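You operate a simulated robot arm through the tools that you are given. There is no shell and no other tool. Be economical: measure what you need, move in short steps, check, and stop when the job is done.

Carry out the task below with a simulated robot arm. There is one attempt and no reset: what you move stays moved.

JOB
Blot the damp gold brush, then wash the teal one with brush cleaner on the mat and blot it too.
Fine: hang both back in their holes.

The check looks at the end state, three seconds after you hand in, the way a careful person would. Anything else that was tipped, shoved, dropped, spilled or broken makes it a failure.

ROBOT AND FRAMES
A 6-joint arm with a two-finger parallel gripper, fixed in place. Base frame: the origin is at the foot of the arm, x ahead of it, y to its left, z up; the work surface is at about z = 0. Units: cm, rad, N and s.
With the tool pointing down near the work surface it reaches from about 14 to 58 cm from the base axis. Its first joint turns from -1.152 to 1.152 rad. Payload 2.1 kg.
Tool frame: the origin (TCP) lies between the finger pads and is the grasp point; the fingertips stand 3 cm ahead of it; z points along the fingers, y is the line along which they close. Largest opening 9.4 cm; finger width 2.8, thickness 1; the body of the gripper, 5 by 9.6 cm, starts 5.5 cm behind the TCP.
Orientation is that of the tool frame in the base frame, as a unit quaternion [w, x, y, z]. With the fingers straight down and closing along the base's y, the tool's x points along the base's -x, its y along +y and its z along -z.

CONTROLS
- The arm moves only by the tool drive_tool. Its argument "rows" is a list of rows, each an object (a shift or turn left out is 0, a gripper value left out holds the last) with "slide": the shift along the tool's x, y, z in cm, a list of three; "dr": the turn, a rotation vector about the tool's x, y, z in rad, a list of three; "fingers": the closure in counts, from 0 (fully open) to 255 (shut). In form: [{"slide": [x, y, z], "dr": [rx, ry, rz], "fingers": fingers}, ...]. A call has 1 to 20 rows; each row is the pose to reach, as a shift and turn from the pose commanded when the call began, along the tool's axes at that moment. Rows are played at 5 a second. More than 5 cm and 0.15 rad between two rows, or a gripper value outside its range, and nothing of the call is played. A pose out of reach is approached as far as the arm can. The call stops where the force on the tool passes 90 N (or 10 N more than at its start, if that is more) or the arm is blocked; 0.2 s more then pass. Each finger travels about 7.2 cm/s and halts on what it meets, pressing with about 39 N; the grip force reading is that of the motor and also rises with nothing between the fingers. The clock runs only during rows and for 0.2 s after the last one: add rows that repeat a pose to give the fingers time. It gives the time, the measured TCP pose, the force on the tool (base axes), the opening and the grip force at its end, in the units of the frame above (readings bear some noise), with the torque about the TCP (base axes, N m) and any sound that the robot's microphone picked up.
- Cameras (640 x 400 px; columns grow to the right, rows downward): "scene" is fixed at [7.34, -38.43, 50.39]; the picture's right is [0.64, -0.77, 0.00], its down [-0.30, -0.25, -0.92] and it looks along [0.71, 0.59, -0.39] (base axes); focal length 285 px, centre (320, 200). "wrist" rides on the gripper at [7.6, 1.4, -10.3] in the tool frame; the picture's right is [-0.18, 0.98, 0.00], its down [-0.75, -0.14, -0.64] and it looks along [-0.63, -0.12, 0.77] (tool axes); focal length 243 px, centre (320, 200). There is no depth. A picture from a camera that has moved, and an enlarged one, comes with that camera's place and axes in the base frame and with its lens.
- camera(camera): a new picture of that camera. It takes no simulated time.
- inspect(camera, box): a new picture of the part [left, top, right, bottom] of that camera's present view, enlarged. It takes no simulated time.
- finish_job(): hands the job in; it is judged then, once.

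Go step by step. Nothing tells you positions but the pictures and the camera data: compare them with the known pose of the tool, close in by small moves and look again before you grip or let go. The budget is 120 turns and 68 pictures, counting those below and the enlarged ones. Unless the task says otherwise, let go and move clear before handing in, and close with one line.

The tools are called as a command line: name --argument value ..., lists and objects as JSON in quotes. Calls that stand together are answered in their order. drive_tool: Moves the arm, as the interface text tells. Its arguments: {"type":"object","properties":{"rows":{"type":"array"}},"required":["rows"]} The other tools are called the same way: camera (camera) takes a picture; inspect (camera, box) takes an enlarged picture of a part of a camera's view; finish_job () hands the job in.

At the start:

```text
time: 0.0
tcp_pos: [25.99, -7.34, 37.09]
tcp_rot: [0.0, 0.0, 1.0, 0.0]
force: [0.2, -0.1, 0.3]
torque: [-0.01, 0.02, -0.01]
grip_width: 9.42
gripper_force: 0.1
```

scene: 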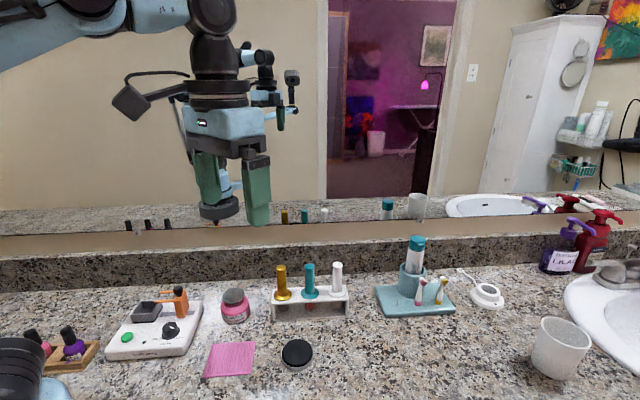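
wrist: 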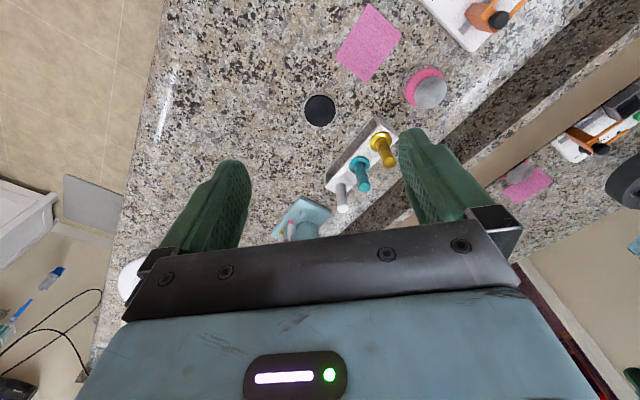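

I see a rack holding gold, teal and white brushes, with a pink cloth, a black-lidded jar and other items around it. I'll enlarge the views to find the brush cleaner, the mat and the blotting cloth.

inspect --camera "scene" --box '[190, 250, 370, 385]'

inspect --camera "scene" --box '[360, 225, 520, 325]'

inspect --camera "scene" --box '[10, 270, 210, 400]'

inspect --camera "wrist" --box '[270, 0, 530, 240]'

```text
2.96 times, centred on (280, 318) of scene
camera zoom: at [7.34, -38.43, 50.39], right [0.64, -0.77, 0.0], down [-0.3, -0.25, -0.92], along [0.71, 0.59, -0.39], focal length 844 px, centre (438, -148)
```

zoom: 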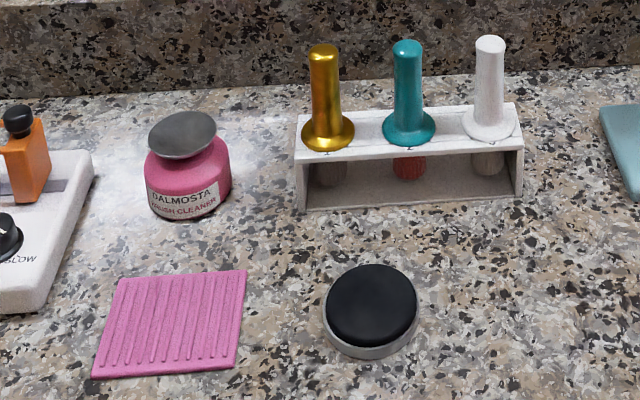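

```text
4.00 times, centred on (440, 275) of scene
camera zoom: at [7.34, -38.43, 50.39], right [0.64, -0.77, 0.0], down [-0.3, -0.25, -0.92], along [0.71, 0.59, -0.39], focal length 1139 px, centre (-160, -100)
```

zoom: 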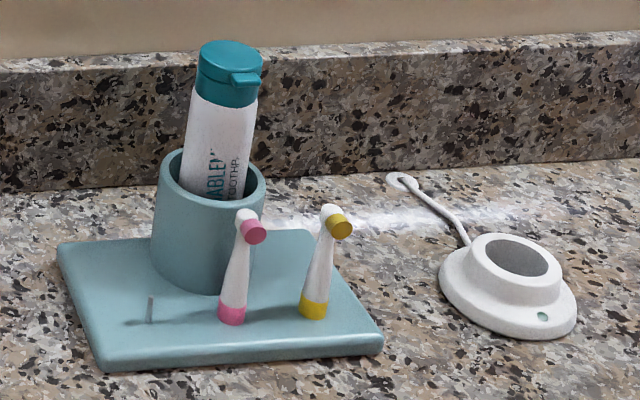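

```text
3.08 times, centred on (110, 335) of scene
camera zoom: at [7.34, -38.43, 50.39], right [0.64, -0.77, 0.0], down [-0.3, -0.25, -0.92], along [0.71, 0.59, -0.39], focal length 876 px, centre (966, -215)
```

zoom: 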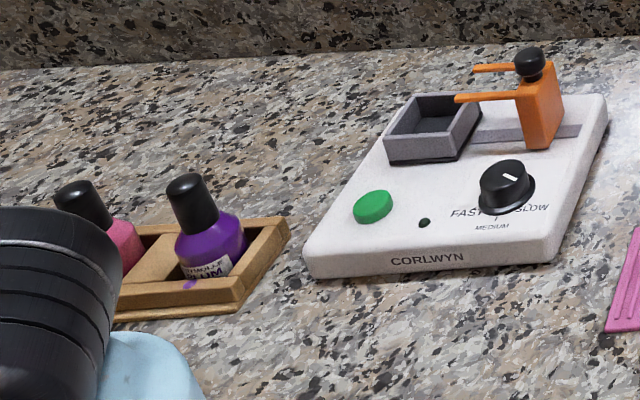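

```text
1.67 times, centred on (400, 120) of wrist
camera zoom: at [18.42, -6.0, 47.26], right [0.18, 0.98, 0.0], down [0.75, -0.14, 0.64], along [0.63, -0.12, -0.77], focal length 404 px, centre (187, 333)
```

zoom: 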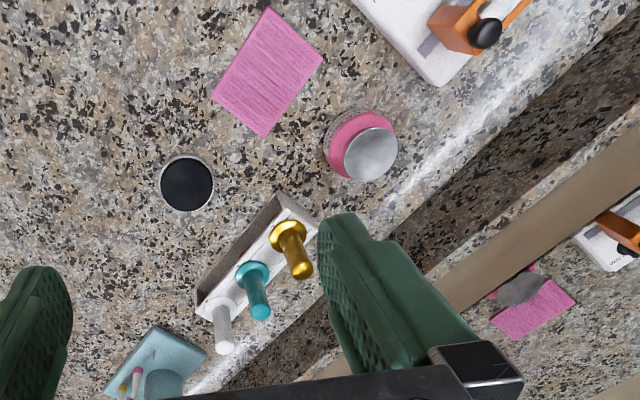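

The brush cleaner is the pink pump bottle near (33, 8), and the ribbed pink mat is near (26, 0). The black disc near (35, -10) looks like the blotting sponge, and the rack's brushes are near (41, 0.5), (45.5, -4) and (50, -8). I'll lower the wrist camera for a closer look.

drive_tool --rows '[{"slide": [1, 2.5, 3.4]}, {"slide": [2, 5, 6.8]}, {"slide": [3, 7.5, 10.2]}, {"slide": [4, 10, 13.6]}, {"slide": [5, 12, 16]}, {"slide": [5, 12, 16]}]'

camera --camera "wrist"

```text
time: 1.4
tcp_pos: [20.95, 4.47, 21.15]
tcp_rot: [0.001, 0.001, 1.0, 0.0]
force: [-0.5, -0.3, 0.1]
torque: [-0.01, 0.02, -0.01]
grip_width: 9.39
gripper_force: 0.1
```

```text
61 pictures are left
camera wrist: at [13.34, 5.8, 31.25], right [0.18, 0.98, 0.0], down [0.75, -0.14, 0.64], along [0.63, -0.12, -0.77], focal length 243 px, centre (320, 200)
```

wrist: 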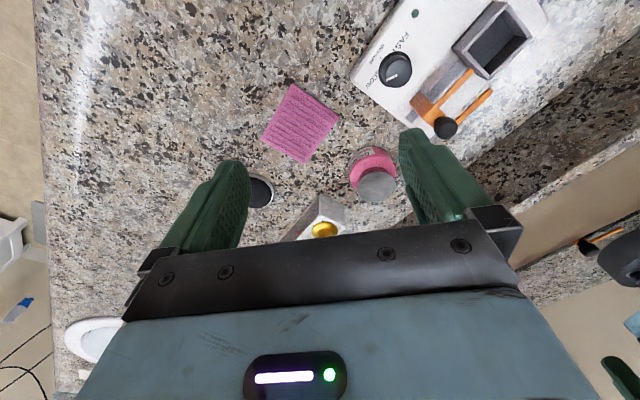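

The bottle, mat and sponge are all in this view. I'll enlarge them.

inspect --camera "wrist" --box '[230, 75, 420, 240]'

```text
2.42 times, centred on (325, 158) of wrist
camera zoom: at [13.34, 5.8, 31.25], right [0.18, 0.98, 0.0], down [0.75, -0.14, 0.64], along [0.63, -0.12, -0.77], focal length 588 px, centre (308, 303)
```

zoom: 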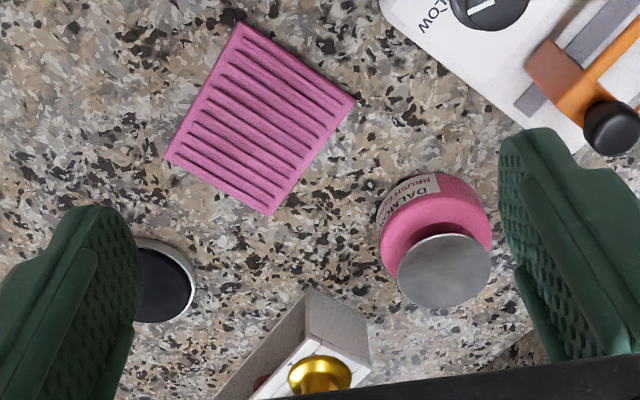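

The dispenser top may be tilted, so I'll enlarge it, the sponge and the brush heads from the scene camera.

inspect --camera "scene" --box '[205, 275, 270, 335]'

inspect --camera "scene" --box '[265, 260, 355, 325]'

inspect --camera "scene" --box '[270, 330, 330, 380]'

```text
6.67 times, centred on (238, 305) of scene
camera zoom: at [7.34, -38.43, 50.39], right [0.64, -0.77, 0.0], down [-0.3, -0.25, -0.92], along [0.71, 0.59, -0.39], focal length 1899 px, centre (870, -500)
```

zoom: 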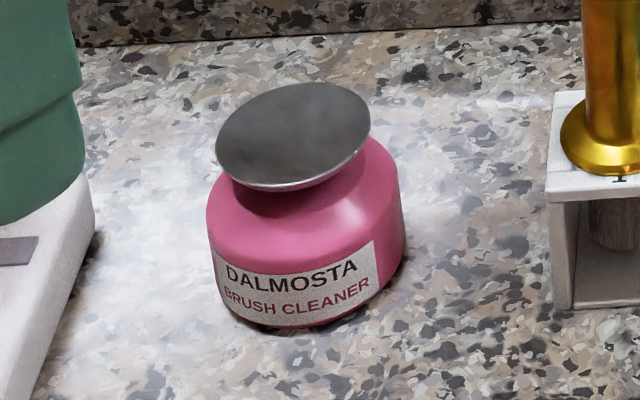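

```text
6.15 times, centred on (310, 292) of scene
camera zoom: at [7.34, -38.43, 50.39], right [0.64, -0.77, 0.0], down [-0.3, -0.25, -0.92], along [0.71, 0.59, -0.39], focal length 1753 px, centre (382, -369)
```

zoom: 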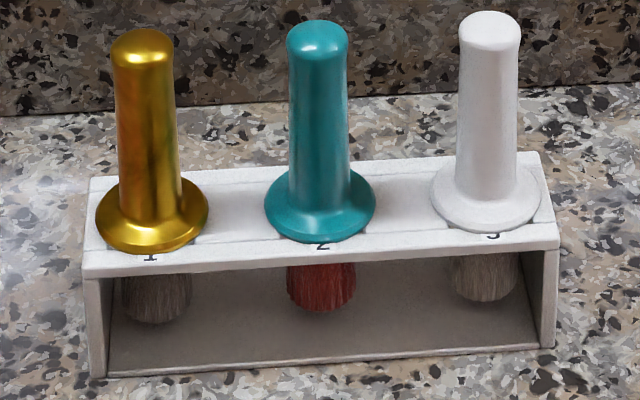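

```text
8.00 times, centred on (300, 355) of scene
camera zoom: at [7.34, -38.43, 50.39], right [0.64, -0.77, 0.0], down [-0.3, -0.25, -0.92], along [0.71, 0.59, -0.39], focal length 2279 px, centre (480, -1040)
```

zoom: 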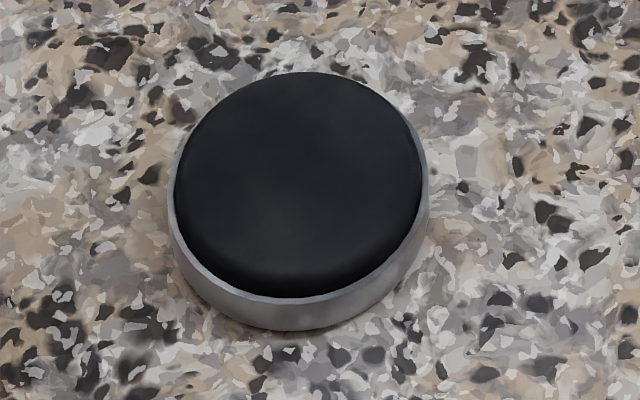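

The black disc is a sponge in a tin, so it's the blotter. The bottle has a press-down plate, the brush handles are about 2.2 cm thick and the flanges rest on the rack. I'll go above the gold brush at a safe height and turn so the fingers close across the rack.

drive_tool --rows '[{"slide": [-3.4, -0.7, -0.2], "dr": [0, 0, 0.131]}, {"slide": [-6.8, -1.4, -0.4], "dr": [0, 0, 0.262]}, {"slide": [-10.2, -2.1, -0.6], "dr": [0, 0, 0.393]}, {"slide": [-13.6, -2.8, -0.8], "dr": [0, 0, 0.524]}, {"slide": [-17, -3.5, -1], "dr": [0, 0, 0.655]}, {"slide": [-20.2, -4, -1], "dr": [0, 0, 0.785]}, {"slide": [-20.2, -4, -1], "dr": [0, 0, 0.785]}]'

camera --camera "wrist"

camera --camera "scene"

```text
time: 3.0
tcp_pos: [41.07, 0.46, 22.23]
tcp_rot: [0.0, 0.383, 0.924, 0.0]
force: [-0.3, -0.2, 0.2]
torque: [0.0, 0.01, -0.02]
grip_width: 9.41
gripper_force: 0.0
```

```text
56 pictures are left
camera wrist: at [36.77, 6.81, 32.34], right [0.83, 0.56, 0.0], down [0.43, -0.63, 0.64], along [0.36, -0.53, -0.77], focal length 243 px, centre (320, 200)
```

wrist: 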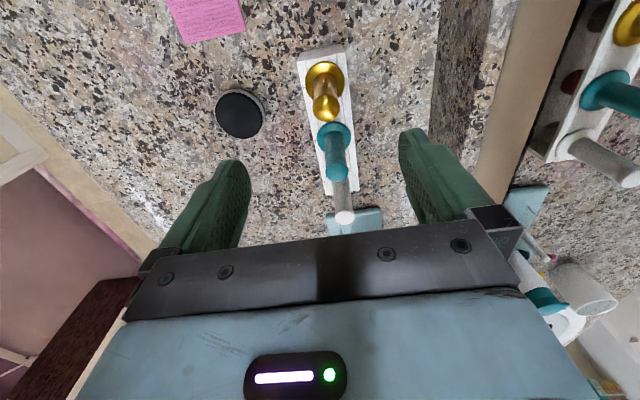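

```text
55 pictures are left
```

scene: 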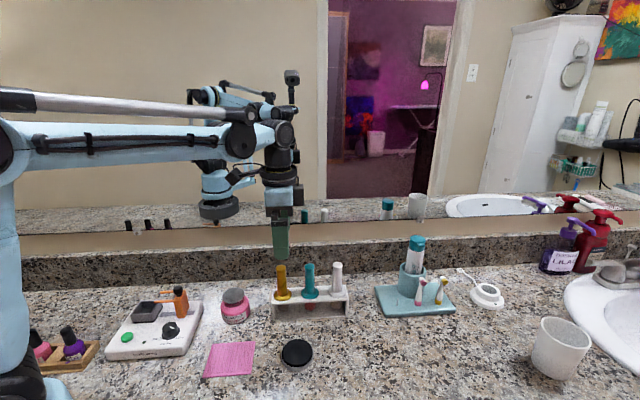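

The gold brush is close to under the tool. I'll zoom to refine its position.

inspect --camera "wrist" --box '[260, 30, 400, 130]'

```text
4.00 times, centred on (330, 80) of wrist
camera zoom: at [36.77, 6.81, 32.34], right [0.83, 0.56, 0.0], down [0.43, -0.63, 0.64], along [0.36, -0.53, -0.77], focal length 970 px, centre (280, 680)
```

zoom: 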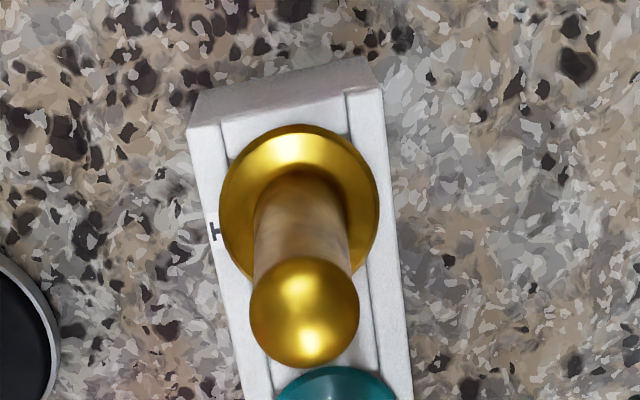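

The gold handle's axis is at about (40.9, 1.55). I'll centre on it, partly close the fingers, and drop to just above it.

drive_tool --rows '[{"slide": [0.9, 0.65, 1], "fingers": 70}, {"slide": [0.9, 0.65, 4.5], "fingers": 70}, {"slide": [0.9, 0.65, 4.5], "fingers": 70}]'

camera --camera "wrist"

inspect --camera "scene" --box '[230, 180, 350, 320]'

```text
time: 3.8
tcp_pos: [41.12, 1.75, 17.56]
tcp_rot: [0.0, 0.382, 0.924, 0.0]
force: [-0.3, 1.3, 0.6]
torque: [-0.04, 0.01, -0.02]
grip_width: 6.82
gripper_force: 0.2
```

```text
53 pictures are left
camera wrist: at [36.65, 8.11, 27.75], right [0.82, 0.57, 0.0], down [0.43, -0.63, 0.64], along [0.36, -0.53, -0.77], focal length 243 px, centre (320, 200)
```

wrist: 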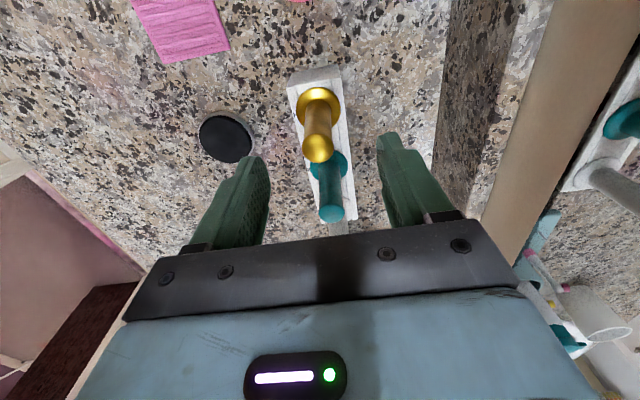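

```text
2.86 times, centred on (290, 250) of scene
camera zoom: at [7.34, -38.43, 50.39], right [0.64, -0.77, 0.0], down [-0.3, -0.25, -0.92], along [0.71, 0.59, -0.39], focal length 814 px, centre (406, 57)
```

zoom: 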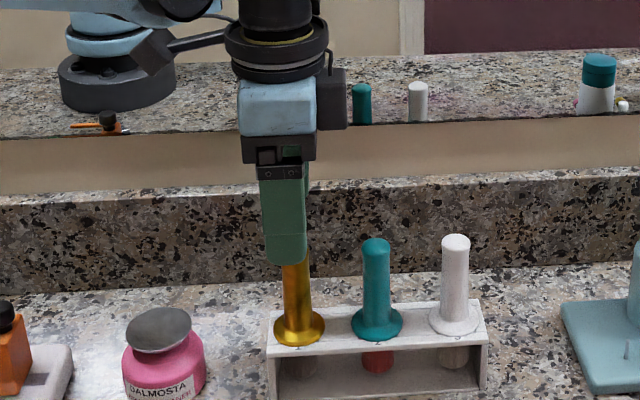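

The alignment is within about 0.4 cm. I'll descend around the handle, keeping the fingertips above the flange, and check before gripping.

drive_tool --rows '[{"slide": [-0.45, -0.2, 2]}, {"slide": [-0.45, -0.2, 4.7]}, {"slide": [-0.45, -0.2, 7.2]}, {"slide": [-0.45, -0.2, 7.2]}]'

camera --camera "wrist"

inspect --camera "scene" --box '[230, 220, 350, 320]'

```text
time: 4.8
tcp_pos: [41.07, 1.16, 10.55]
tcp_rot: [0.0, 0.382, 0.924, 0.0]
force: [-0.2, -0.3, 0.0]
torque: [0.01, 0.0, 0.01]
grip_width: 6.83
gripper_force: 0.0
```

```text
51 pictures are left
camera wrist: at [36.85, 7.57, 20.59], right [0.82, 0.57, 0.0], down [0.43, -0.63, 0.64], along [0.36, -0.53, -0.77], focal length 243 px, centre (320, 200)
```

wrist: 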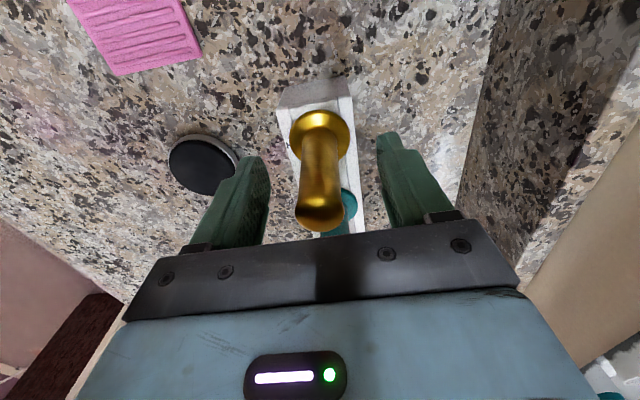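

```text
4.00 times, centred on (290, 270) of scene
camera zoom: at [7.34, -38.43, 50.39], right [0.64, -0.77, 0.0], down [-0.3, -0.25, -0.92], along [0.71, 0.59, -0.39], focal length 1139 px, centre (440, -80)
```

zoom: 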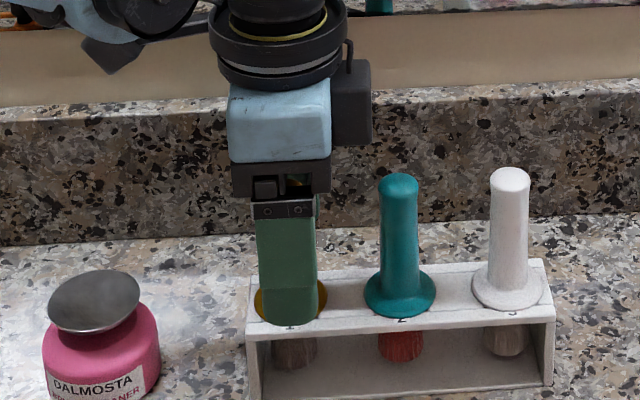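

The handle is centred between the fingers, so I'll close on it.

drive_tool --rows '[{"fingers": 120}, {"fingers": 170}, {"fingers": 255}, {"fingers": 255}, {"fingers": 255}]'

```text
time: 6.0
tcp_pos: [41.14, 1.15, 10.41]
tcp_rot: [0.0, 0.381, 0.924, 0.0]
force: [-0.7, 0.7, 0.7]
torque: [-0.06, 0.06, 0.01]
grip_width: 2.11
gripper_force: 39.1
```

Gripped at 2.1 cm. I'll lift straight up.

drive_tool --rows '[{"slide": [0, 0, -1]}, {"slide": [0, 0, -3]}, {"slide": [0, 0, -5.5]}, {"slide": [0, 0, -8]}, {"slide": [0, 0, -8]}]'

inspect --camera "scene" --box '[230, 200, 350, 330]'

camera --camera "wrist"

```text
time: 7.2
tcp_pos: [41.17, 1.29, 18.28]
tcp_rot: [0.0, 0.382, 0.924, 0.0]
force: [-0.2, 0.4, -0.5]
torque: [-0.03, 0.02, -0.01]
grip_width: 2.11
gripper_force: 39.0
```

```text
3.08 times, centred on (290, 265) of scene
camera zoom: at [7.34, -38.43, 50.39], right [0.64, -0.77, 0.0], down [-0.3, -0.25, -0.92], along [0.71, 0.59, -0.39], focal length 876 px, centre (412, 0)
```

zoom: 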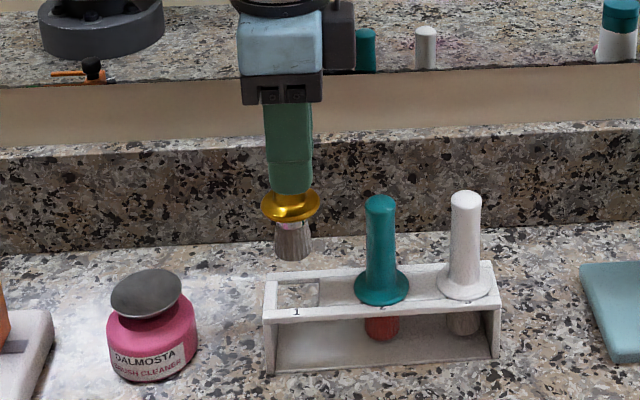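

```text
48 pictures are left
camera wrist: at [36.82, 7.68, 28.5], right [0.82, 0.57, 0.0], down [0.43, -0.63, 0.64], along [0.36, -0.53, -0.77], focal length 243 px, centre (320, 200)
```

wrist: 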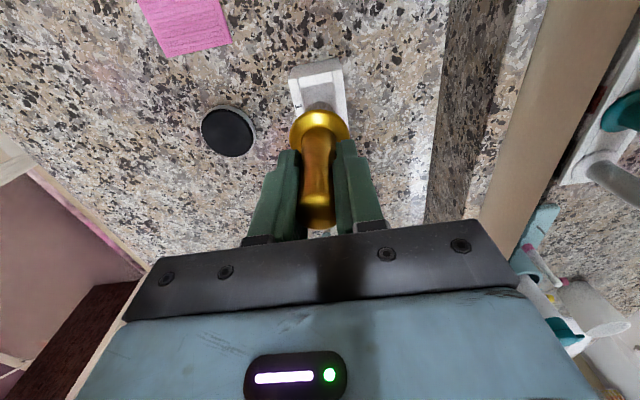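

The gold brush is held upright, and its bristle tip is about 9.6 cm below the TCP. I'll move over the sponge at about (35.1, -8.75) and stop above it.

drive_tool --rows '[{"slide": [-0.8, -3.6, 0]}, {"slide": [-1.8, -7.5, 0]}, {"slide": [-2.83, -11.4, 0]}, {"slide": [-2.83, -11.4, 4]}, {"slide": [-2.83, -11.4, 4]}]'

inspect --camera "scene" --box '[240, 260, 360, 390]'

inspect --camera "wrist" --box '[240, 30, 400, 230]'

```text
time: 8.4
tcp_pos: [35.31, -8.73, 14.28]
tcp_rot: [0.0, 0.382, 0.924, 0.0]
force: [0.5, -0.3, -0.4]
torque: [0.01, 0.0, 0.01]
grip_width: 2.11
gripper_force: 38.7
```

```text
3.08 times, centred on (300, 325) of scene
camera zoom: at [7.34, -38.43, 50.39], right [0.64, -0.77, 0.0], down [-0.3, -0.25, -0.92], along [0.71, 0.59, -0.39], focal length 876 px, centre (382, -185)
```

zoom: 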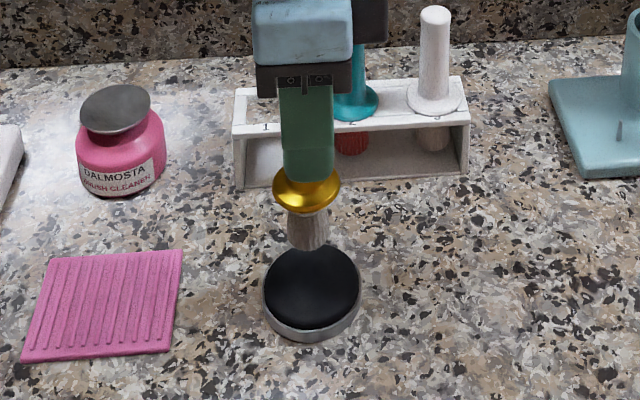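

```text
2.00 times, centred on (320, 130) of wrist
camera zoom: at [30.93, -2.46, 24.47], right [0.82, 0.57, 0.0], down [0.43, -0.63, 0.64], along [0.36, -0.53, -0.77], focal length 485 px, centre (320, 340)
```

zoom: 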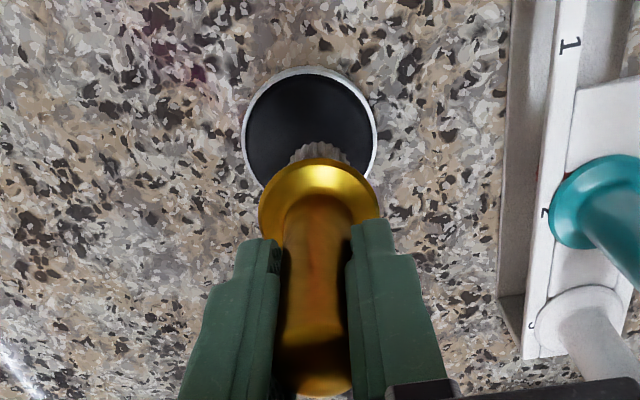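

The brush is above the sponge and roughly centred. I'll lower it in small steps and watch the force.

drive_tool --rows '[{"slide": [0.32, -0.17, 0.7]}, {"slide": [0.32, -0.17, 1.4]}, {"slide": [0.32, -0.17, 2.0]}, {"slide": [0.32, -0.17, 2.4]}, {"slide": [0.32, -0.17, 2.4]}]'

inspect --camera "scene" --box '[265, 300, 335, 380]'

```text
time: 9.6
tcp_pos: [34.66, -8.66, 11.93]
tcp_rot: [0.0, 0.381, 0.925, 0.0]
force: [-0.1, -0.9, -0.3]
torque: [0.01, 0.01, 0.01]
grip_width: 2.06
gripper_force: 39.0
```

```text
5.00 times, centred on (300, 340) of scene
camera zoom: at [7.34, -38.43, 50.39], right [0.64, -0.77, 0.0], down [-0.3, -0.25, -0.92], along [0.71, 0.59, -0.39], focal length 1424 px, centre (420, -500)
```

zoom: 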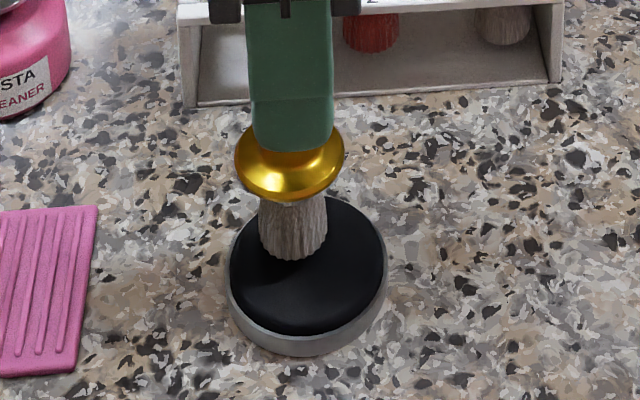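

There's no contact yet. I'll lower it further and shift slightly towards the middle of the sponge.

drive_tool --rows '[{"slide": [-0.3, 0, 0.3]}, {"slide": [-0.3, 0, 0.6]}, {"slide": [-0.3, 0, 0.8]}, {"slide": [-0.3, 0, 0.8]}]'

inspect --camera "scene" --box '[265, 300, 335, 380]'

```text
time: 10.6
tcp_pos: [35.01, -8.79, 11.18]
tcp_rot: [0.0, 0.382, 0.924, 0.001]
force: [-0.6, 0.8, 29.4]
torque: [0.38, -0.13, 0.01]
grip_width: 2.1
gripper_force: 39.0
```

```text
5.00 times, centred on (300, 340) of scene
camera zoom: at [7.33, -38.42, 50.39], right [0.64, -0.77, 0.0], down [-0.3, -0.25, -0.92], along [0.71, 0.59, -0.39], focal length 1424 px, centre (420, -500)
```

zoom: 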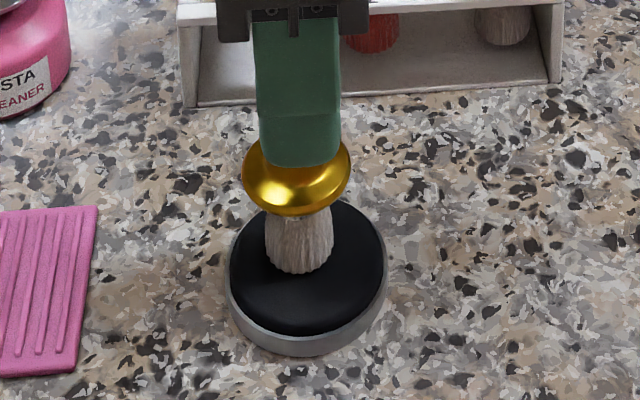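

It touched down with about 29 N and the bristles already look lighter. I'll dab twice more, then lift and look.

drive_tool --rows '[{"slide": [0, 0, 0]}, {"slide": [0, 0, 0]}, {"slide": [0, 0, -0.8]}, {"slide": [0, 0, -0.8]}, {"slide": [0, 0, -0.1]}, {"slide": [0, 0, -0.1]}, {"slide": [0, 0, -0.1]}, {"slide": [0, 0, -1]}, {"slide": [0, 0, -4]}, {"slide": [0, 0, -7]}, {"slide": [0, 0, -7]}]'

inspect --camera "scene" --box '[240, 240, 360, 380]'

```text
time: 13.0
tcp_pos: [34.98, -8.98, 18.27]
tcp_rot: [0.0, 0.383, 0.924, 0.0]
force: [-0.5, 0.8, 0.0]
torque: [-0.01, -0.03, -0.02]
grip_width: 2.08
gripper_force: 39.1
```

```text
2.86 times, centred on (300, 310) of scene
camera zoom: at [7.34, -38.43, 50.39], right [0.64, -0.77, 0.0], down [-0.3, -0.25, -0.92], along [0.71, 0.59, -0.39], focal length 814 px, centre (377, -114)
```

zoom: 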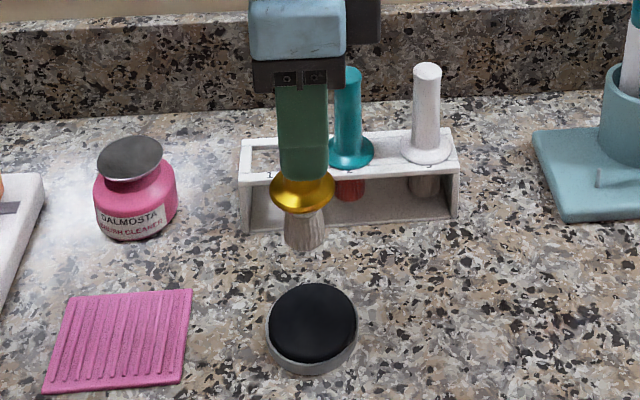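

The sponge hasn't moved. I'll zoom on the bristles to check they're dry.

inspect --camera "scene" --box '[275, 285, 345, 335]'

```text
8.00 times, centred on (310, 310) of scene
camera zoom: at [7.34, -38.43, 50.39], right [0.64, -0.77, 0.0], down [-0.3, -0.25, -0.92], along [0.71, 0.59, -0.39], focal length 2279 px, centre (400, -680)
```

zoom: 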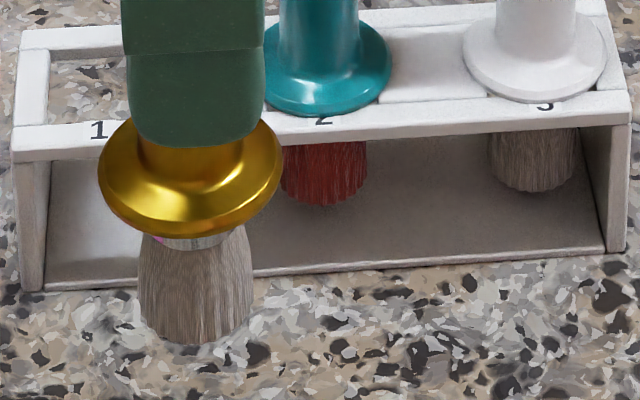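

The bristles look as dry as the white brush's. I'll return over hole 1 by reversing the commanded shifts, drop partway and check alignment.

drive_tool --rows '[{"slide": [1, 4, 0]}, {"slide": [2, 8, 0]}, {"slide": [2.81, 11.57, 0]}, {"slide": [2.81, 11.57, 0]}, {"slide": [2.81, 11.57, 2.3]}, {"slide": [2.81, 11.57, 2.3]}]'

inspect --camera "scene" --box '[255, 240, 335, 320]'

inspect --camera "wrist" --box '[240, 30, 400, 230]'

```text
time: 14.4
tcp_pos: [41.01, 1.17, 15.87]
tcp_rot: [0.0, 0.382, 0.924, 0.0]
force: [-0.1, -0.4, -0.3]
torque: [0.03, -0.01, -0.02]
grip_width: 2.08
gripper_force: 38.4
```

```text
5.00 times, centred on (295, 280) of scene
camera zoom: at [7.34, -38.43, 50.39], right [0.64, -0.77, 0.0], down [-0.3, -0.25, -0.92], along [0.71, 0.59, -0.39], focal length 1424 px, centre (445, -200)
```

zoom: 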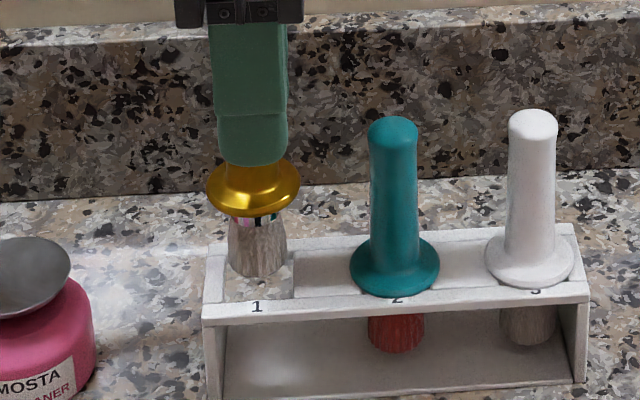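

```text
2.00 times, centred on (320, 130) of wrist
camera zoom: at [36.78, 7.5, 26.1], right [0.82, 0.57, 0.0], down [0.43, -0.63, 0.64], along [0.36, -0.53, -0.77], focal length 485 px, centre (320, 340)
```

zoom: 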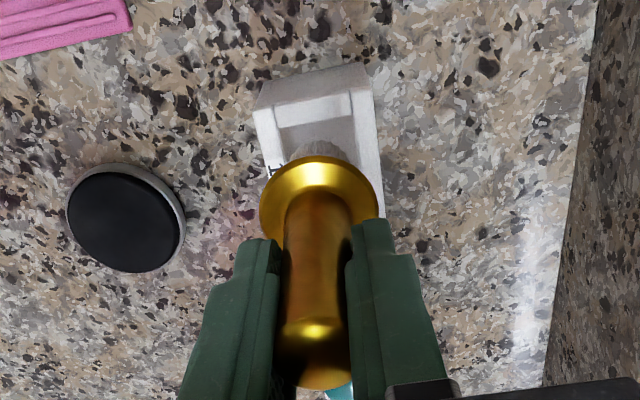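

Aligned with hole 1. I'll lower the brush until its flange seats.

drive_tool --rows '[{"slide": [0, 0, 1]}, {"slide": [0, 0, 2]}, {"slide": [0, 0, 3]}, {"slide": [0, 0, 4]}, {"slide": [0, 0, 4.8]}, {"slide": [0, 0, 5.2]}, {"slide": [0, 0, 5.4]}, {"slide": [0, 0, 5.4]}]'

inspect --camera "scene" --box '[255, 250, 335, 330]'

```text
time: 16.2
tcp_pos: [41.08, 1.2, 10.51]
tcp_rot: [-0.001, 0.382, 0.924, 0.0]
force: [-1.4, 1.0, 22.3]
torque: [0.21, -0.09, 0.01]
grip_width: 2.11
gripper_force: 38.8
```

```text
5.00 times, centred on (295, 290) of scene
camera zoom: at [7.33, -38.43, 50.39], right [0.64, -0.77, 0.0], down [-0.3, -0.25, -0.92], along [0.71, 0.59, -0.39], focal length 1424 px, centre (445, -250)
```

zoom: 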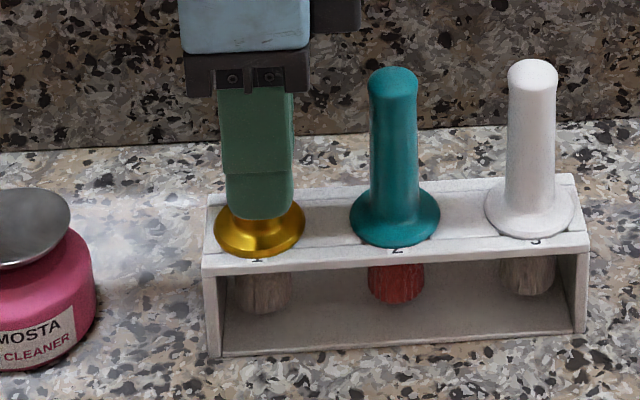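

The flange is seated. I'll relax slightly, release, rise straight up and shift along the rack to the teal brush.

drive_tool --rows '[{"slide": [0, 0, -0.1], "fingers": 255}, {"slide": [0, 0, -0.1], "fingers": 70}, {"slide": [0, 0, -0.1], "fingers": 70}, {"slide": [0, 0, -0.1], "fingers": 70}, {"slide": [0, 0, -3]}, {"slide": [0, 0, -7.2]}, {"slide": [-3, 0, -7.2]}, {"slide": [-6.1, 0, -7.2]}, {"slide": [-6.1, 0, -7.2]}]'

camera --camera "wrist"

inspect --camera "scene" --box '[230, 200, 370, 320]'

```text
time: 18.2
tcp_pos: [45.63, -3.05, 17.74]
tcp_rot: [0.0, 0.382, 0.924, 0.0]
force: [-0.3, 0.5, 0.2]
torque: [0.02, 0.03, -0.01]
grip_width: 6.8
gripper_force: 0.1
```

```text
38 pictures are left
camera wrist: at [41.37, 3.31, 28.0], right [0.82, 0.57, 0.0], down [0.43, -0.63, 0.64], along [0.36, -0.53, -0.77], focal length 243 px, centre (320, 200)
```

wrist: 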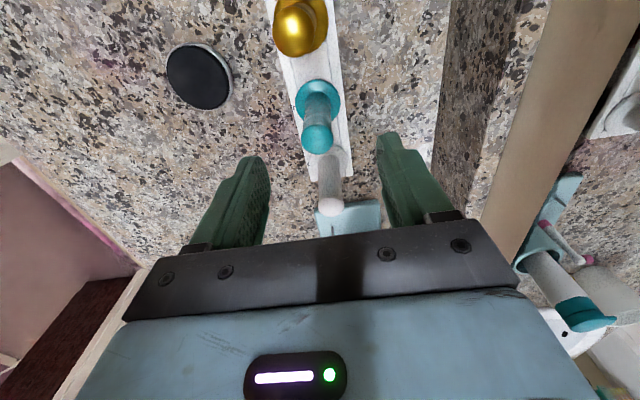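

```text
3.33 times, centred on (300, 260) of scene
camera zoom: at [7.34, -38.43, 50.39], right [0.64, -0.77, 0.0], down [-0.3, -0.25, -0.92], along [0.71, 0.59, -0.39], focal length 950 px, centre (387, 0)
```

zoom: 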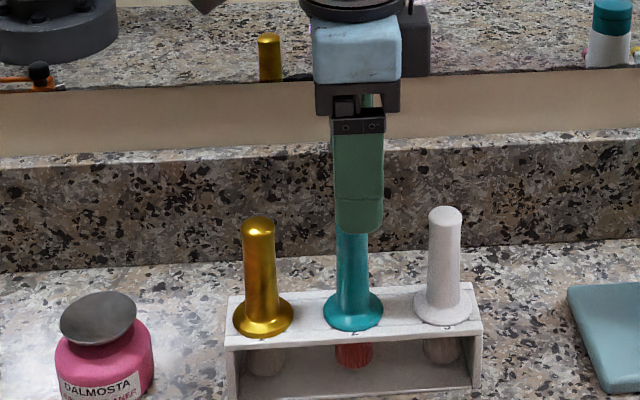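

The gold brush hangs properly in hole 1. The teal handle is about 0.45 cm towards the camera side, so I'll correct for that and descend around it.

drive_tool --rows '[{"slide": [0.45, -0.15, 0]}, {"slide": [0.45, -0.15, 2.5]}, {"slide": [0.45, -0.15, 5]}, {"slide": [0.45, -0.15, 7.2]}, {"slide": [0.45, -0.15, 7.2]}]'

camera --camera "wrist"

```text
time: 19.4
tcp_pos: [45.05, -2.99, 10.48]
tcp_rot: [0.0, 0.382, 0.924, 0.0]
force: [0.2, -0.1, -0.5]
torque: [0.01, 0.03, 0.01]
grip_width: 6.81
gripper_force: 0.1
```

```text
36 pictures are left
camera wrist: at [40.79, 3.45, 20.63], right [0.82, 0.57, 0.0], down [0.43, -0.63, 0.64], along [0.36, -0.53, -0.77], focal length 243 px, centre (320, 200)
```

wrist: 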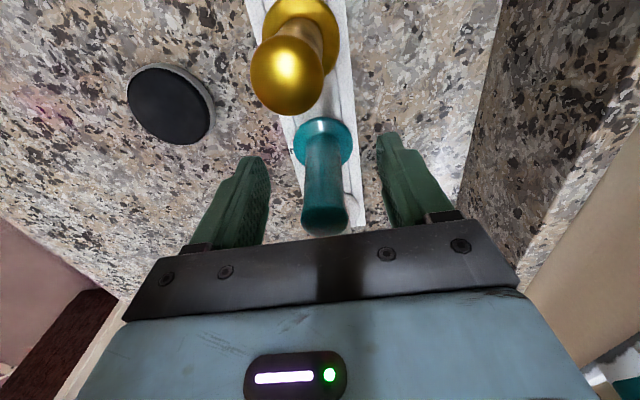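

The handle is slightly off, so I'll apply a small correction and grip.

drive_tool --rows '[{"slide": [-0.25, 0.2, 0]}, {"slide": [-0.25, 0.2, 0], "fingers": 120}, {"slide": [-0.25, 0.2, 0], "fingers": 170}, {"slide": [-0.25, 0.2, 0], "fingers": 255}, {"slide": [-0.25, 0.2, 0], "fingers": 255}, {"slide": [-0.25, 0.2, 0], "fingers": 255}]'

```text
time: 20.8
tcp_pos: [45.54, -2.82, 10.49]
tcp_rot: [0.0, 0.382, 0.924, 0.0]
force: [-0.1, -0.1, -0.5]
torque: [-0.01, -0.03, 0.02]
grip_width: 2.08
gripper_force: 39.0
```

Gripped. I'll lift, swing around the front of the gold brush, and stop above the cleaner bottle.

drive_tool --rows '[{"slide": [0, 0, -1]}, {"slide": [0, 0, -3.5]}, {"slide": [0, 0, -6.5]}, {"slide": [0, 0, -9]}, {"slide": [0, -4, -9]}, {"slide": [1, -8, -9]}, {"slide": [5, -9, -9]}, {"slide": [9, -9, -9]}, {"slide": [13, -8, -9]}, {"slide": [16, -4, -9]}, {"slide": [16.6, 0.5, -9]}, {"slide": [16.6, 0.5, -9]}]'

camera --camera "wrist"

inspect --camera "scene" --box '[180, 220, 300, 340]'

```text
time: 23.4
tcp_pos: [34.03, 9.25, 19.7]
tcp_rot: [0.0, 0.382, 0.924, 0.0]
force: [0.3, -0.8, -0.5]
torque: [-0.01, 0.01, 0.03]
grip_width: 2.08
gripper_force: 38.7
```

```text
35 pictures are left
camera wrist: at [29.71, 15.67, 29.79], right [0.82, 0.57, 0.0], down [0.43, -0.63, 0.64], along [0.36, -0.53, -0.77], focal length 243 px, centre (320, 200)
```

wrist: 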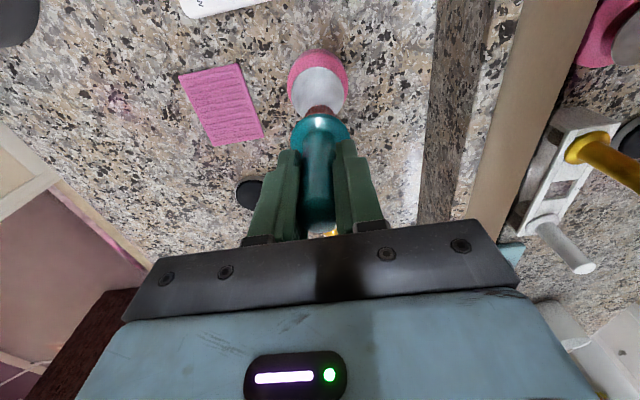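

```text
3.33 times, centred on (240, 280) of scene
camera zoom: at [7.34, -38.42, 50.39], right [0.64, -0.77, 0.0], down [-0.3, -0.25, -0.92], along [0.71, 0.59, -0.39], focal length 950 px, centre (587, -67)
```

zoom: 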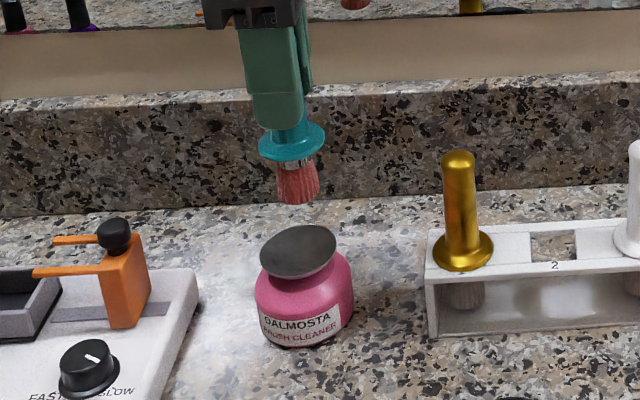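

The plate is about 0.5 cm further towards tool +x, with its top near z 6. I'll correct and lower to just above it.

drive_tool --rows '[{"slide": [0.5, 0, 1]}, {"slide": [0.5, 0, 3]}, {"slide": [0.5, 0, 3]}]'

inspect --camera "scene" --box '[200, 260, 280, 340]'

inspect --camera "wrist" --box '[260, 40, 380, 160]'

```text
time: 24.2
tcp_pos: [33.65, 9.54, 16.64]
tcp_rot: [0.0, 0.381, 0.924, 0.0]
force: [-0.1, 0.5, -0.3]
torque: [0.02, 0.01, -0.01]
grip_width: 2.12
gripper_force: 39.3
```

```text
5.00 times, centred on (240, 300) of scene
camera zoom: at [7.34, -38.43, 50.39], right [0.64, -0.77, 0.0], down [-0.3, -0.25, -0.92], along [0.71, 0.59, -0.39], focal length 1424 px, centre (720, -300)
```

zoom: 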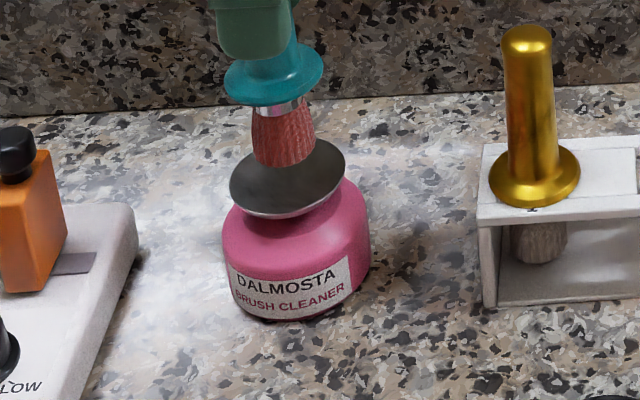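

```text
3.33 times, centred on (320, 100) of wrist
camera zoom: at [29.25, 15.9, 26.7], right [0.82, 0.57, 0.0], down [0.43, -0.63, 0.64], along [0.36, -0.53, -0.77], focal length 809 px, centre (320, 533)
```

zoom: 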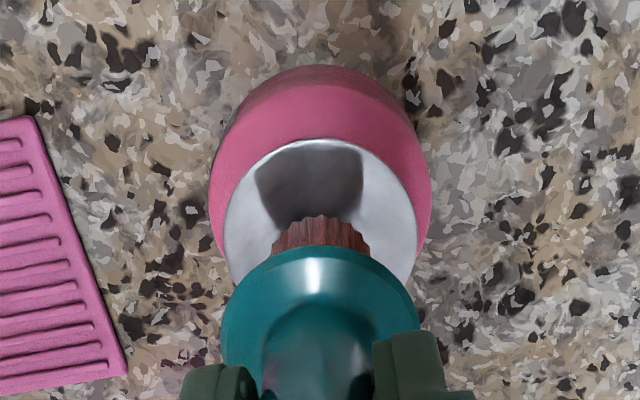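

The tip is centred over the shallow plate, so I'll press down slowly.

drive_tool --rows '[{"slide": [0, 0, 0.3]}, {"slide": [0, 0, 0.6]}, {"slide": [0, 0, 0.9]}, {"slide": [0, 0, 0.9]}]'

inspect --camera "scene" --box '[200, 260, 280, 340]'

```text
time: 25.2
tcp_pos: [33.72, 9.44, 15.6]
tcp_rot: [0.0, 0.381, 0.924, 0.0]
force: [0.4, -0.4, -0.3]
torque: [0.01, 0.0, 0.01]
grip_width: 2.12
gripper_force: 39.7
```

```text
5.00 times, centred on (240, 300) of scene
camera zoom: at [7.34, -38.43, 50.39], right [0.64, -0.77, 0.0], down [-0.3, -0.25, -0.92], along [0.71, 0.59, -0.39], focal length 1424 px, centre (720, -300)
```

zoom: 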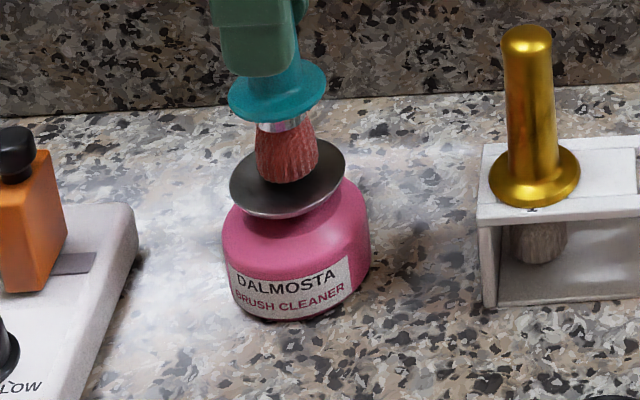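

It's just about at the plate with no force yet, so I'll continue in finer steps.

drive_tool --rows '[{"slide": [0, 0, 0.2]}, {"slide": [0, 0, 0.4]}, {"slide": [0, 0, 0.6]}, {"slide": [0, 0, 0.6]}]'

inspect --camera "scene" --box '[200, 260, 280, 340]'

```text
time: 26.2
tcp_pos: [33.65, 9.52, 14.89]
tcp_rot: [0.0, 0.383, 0.924, 0.0]
force: [-1.5, 0.2, -0.1]
torque: [0.06, 0.02, 0.03]
grip_width: 2.06
gripper_force: 39.0
```

```text
5.00 times, centred on (240, 300) of scene
camera zoom: at [7.34, -38.43, 50.39], right [0.64, -0.77, 0.0], down [-0.3, -0.25, -0.92], along [0.71, 0.59, -0.39], focal length 1424 px, centre (720, -300)
```

zoom: 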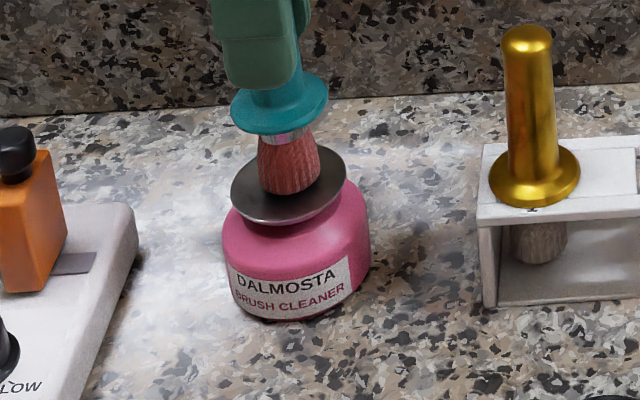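

The plate has started to go down. I'll press further through its stroke.

drive_tool --rows '[{"slide": [0, 0, 0.2]}, {"slide": [0, 0, 0.4]}, {"slide": [0, 0, 0.6]}, {"slide": [0, 0, 0.6]}]'

inspect --camera "scene" --box '[200, 260, 280, 340]'

```text
time: 27.2
tcp_pos: [33.58, 9.64, 14.37]
tcp_rot: [0.0, 0.382, 0.924, 0.0]
force: [-0.8, -2.5, 6.7]
torque: [-0.19, 0.05, 0.02]
grip_width: 2.07
gripper_force: 38.7
```

```text
5.00 times, centred on (240, 300) of scene
camera zoom: at [7.33, -38.43, 50.39], right [0.64, -0.77, 0.0], down [-0.3, -0.25, -0.92], along [0.71, 0.59, -0.39], focal length 1424 px, centre (720, -300)
```

zoom: 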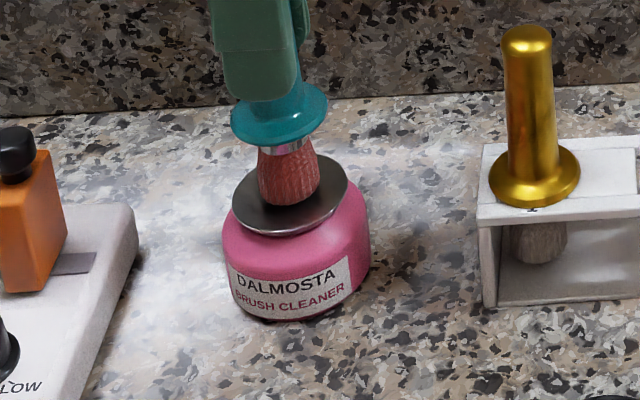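

The plate is nearly down at 7 N. I'll press 0.3 cm more, hold, then lift clear and inspect the bristles.

drive_tool --rows '[{"slide": [0, 0, 0.15]}, {"slide": [0, 0, 0.3]}, {"slide": [0, 0, 0.3]}]'

drive_tool --rows '[{"slide": [0, 0, -0.5]}, {"slide": [0, 0, -1.5]}, {"slide": [0, 0, -3]}, {"slide": [0, 0, -5]}, {"slide": [0, 0, -5]}]'

inspect --camera "scene" --box '[200, 245, 280, 335]'

camera --camera "wrist"

```text
time: 28.0
tcp_pos: [33.51, 9.62, 14.18]
tcp_rot: [0.0, 0.382, 0.924, 0.0]
force: [-1.6, -1.7, 32.2]
torque: [-0.14, 0.18, 0.06]
grip_width: 2.09
gripper_force: 39.2
```

```text
time: 29.2
tcp_pos: [33.69, 9.52, 19.17]
tcp_rot: [-0.001, 0.382, 0.924, 0.0]
force: [0.8, -0.2, -0.4]
torque: [0.0, -0.01, 0.02]
grip_width: 2.11
gripper_force: 39.2
```

```text
4.44 times, centred on (240, 290) of scene
camera zoom: at [7.34, -38.43, 50.39], right [0.64, -0.77, 0.0], down [-0.3, -0.25, -0.92], along [0.71, 0.59, -0.39], focal length 1266 px, centre (676, -200)
```

zoom: 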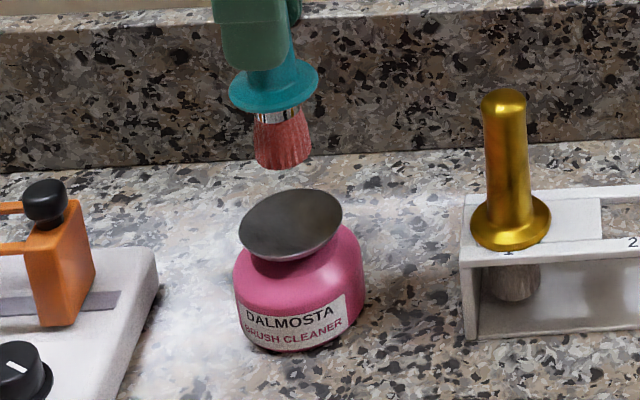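

```text
27 pictures are left
camera wrist: at [29.34, 15.9, 29.39], right [0.82, 0.57, 0.0], down [0.43, -0.63, 0.64], along [0.36, -0.53, -0.77], focal length 243 px, centre (320, 200)
```

wrist: 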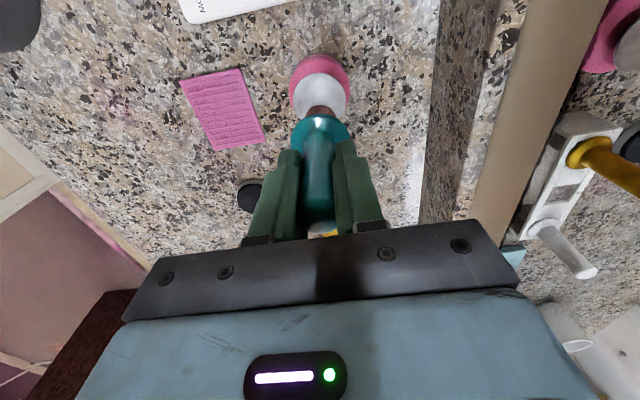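

The stroke completed, the plate sprang back and the bottle is upright. Next I'll take the teal brush over the mat, centred at about (26.0, 0.7).

drive_tool --rows '[{"slide": [-0.2, -4, 0]}, {"slide": [-0.5, -8, 0]}, {"slide": [-0.78, -11.66, 0]}, {"slide": [-0.78, -11.66, 3.5]}, {"slide": [-0.78, -11.66, 7]}, {"slide": [-0.78, -11.66, 7]}]'

inspect --camera "scene" --box '[180, 290, 280, 390]'

```text
time: 30.6
tcp_pos: [25.88, 0.59, 12.05]
tcp_rot: [0.0, 0.382, 0.924, 0.001]
force: [0.1, -0.1, -0.7]
torque: [0.02, 0.01, 0.01]
grip_width: 2.07
gripper_force: 38.8
```

```text
4.00 times, centred on (230, 340) of scene
camera zoom: at [7.34, -38.43, 50.39], right [0.64, -0.77, 0.0], down [-0.3, -0.25, -0.92], along [0.71, 0.59, -0.39], focal length 1139 px, centre (680, -360)
```

zoom: 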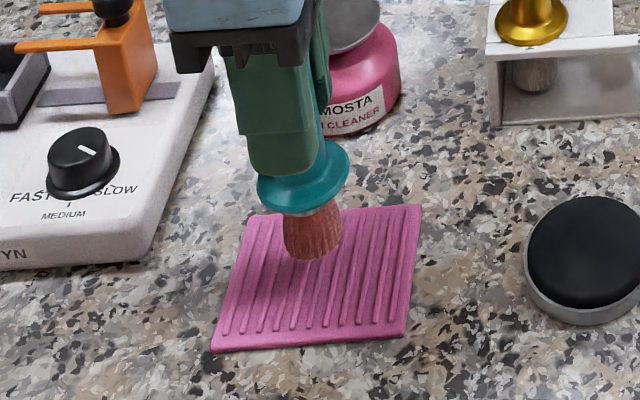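

It's centred over the mat. I'll lower it to find contact.

drive_tool --rows '[{"slide": [0, 0, 0.6]}, {"slide": [0, 0, 1.1]}, {"slide": [0, 0, 1.5]}, {"slide": [0, 0, 1.7]}, {"slide": [0, 0, 1.7]}]'

```text
time: 31.8
tcp_pos: [25.83, 0.68, 10.34]
tcp_rot: [0.0, 0.382, 0.924, 0.0]
force: [-0.4, 0.1, -0.7]
torque: [0.01, 0.01, 0.02]
grip_width: 2.08
gripper_force: 39.0
```

drive_tool --rows '[{"slide": [0, 0, 0.15]}, {"slide": [0, 0, 0.3]}, {"slide": [0, 0, 0.45]}, {"slide": [0, 0, 0.45]}]'

inspect --camera "scene" --box '[190, 300, 270, 390]'

```text
time: 32.8
tcp_pos: [26.03, 0.71, 9.86]
tcp_rot: [0.001, 0.383, 0.924, 0.0]
force: [-1.1, -3.6, 33.3]
torque: [-0.31, 0.02, -0.03]
grip_width: 2.1
gripper_force: 38.9
```

```text
4.44 times, centred on (230, 345) of scene
camera zoom: at [7.33, -38.43, 50.39], right [0.64, -0.77, 0.0], down [-0.3, -0.25, -0.92], along [0.71, 0.59, -0.39], focal length 1266 px, centre (720, -444)
```

zoom: 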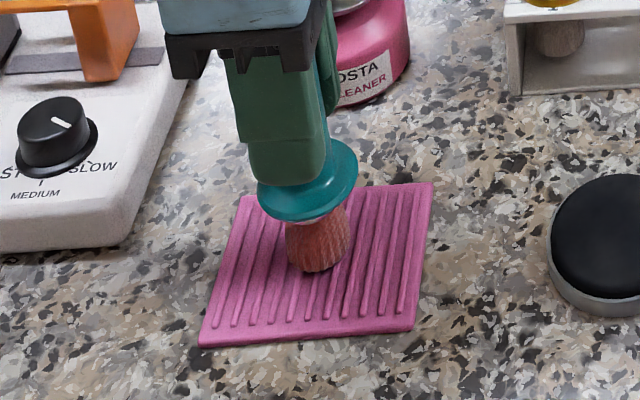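

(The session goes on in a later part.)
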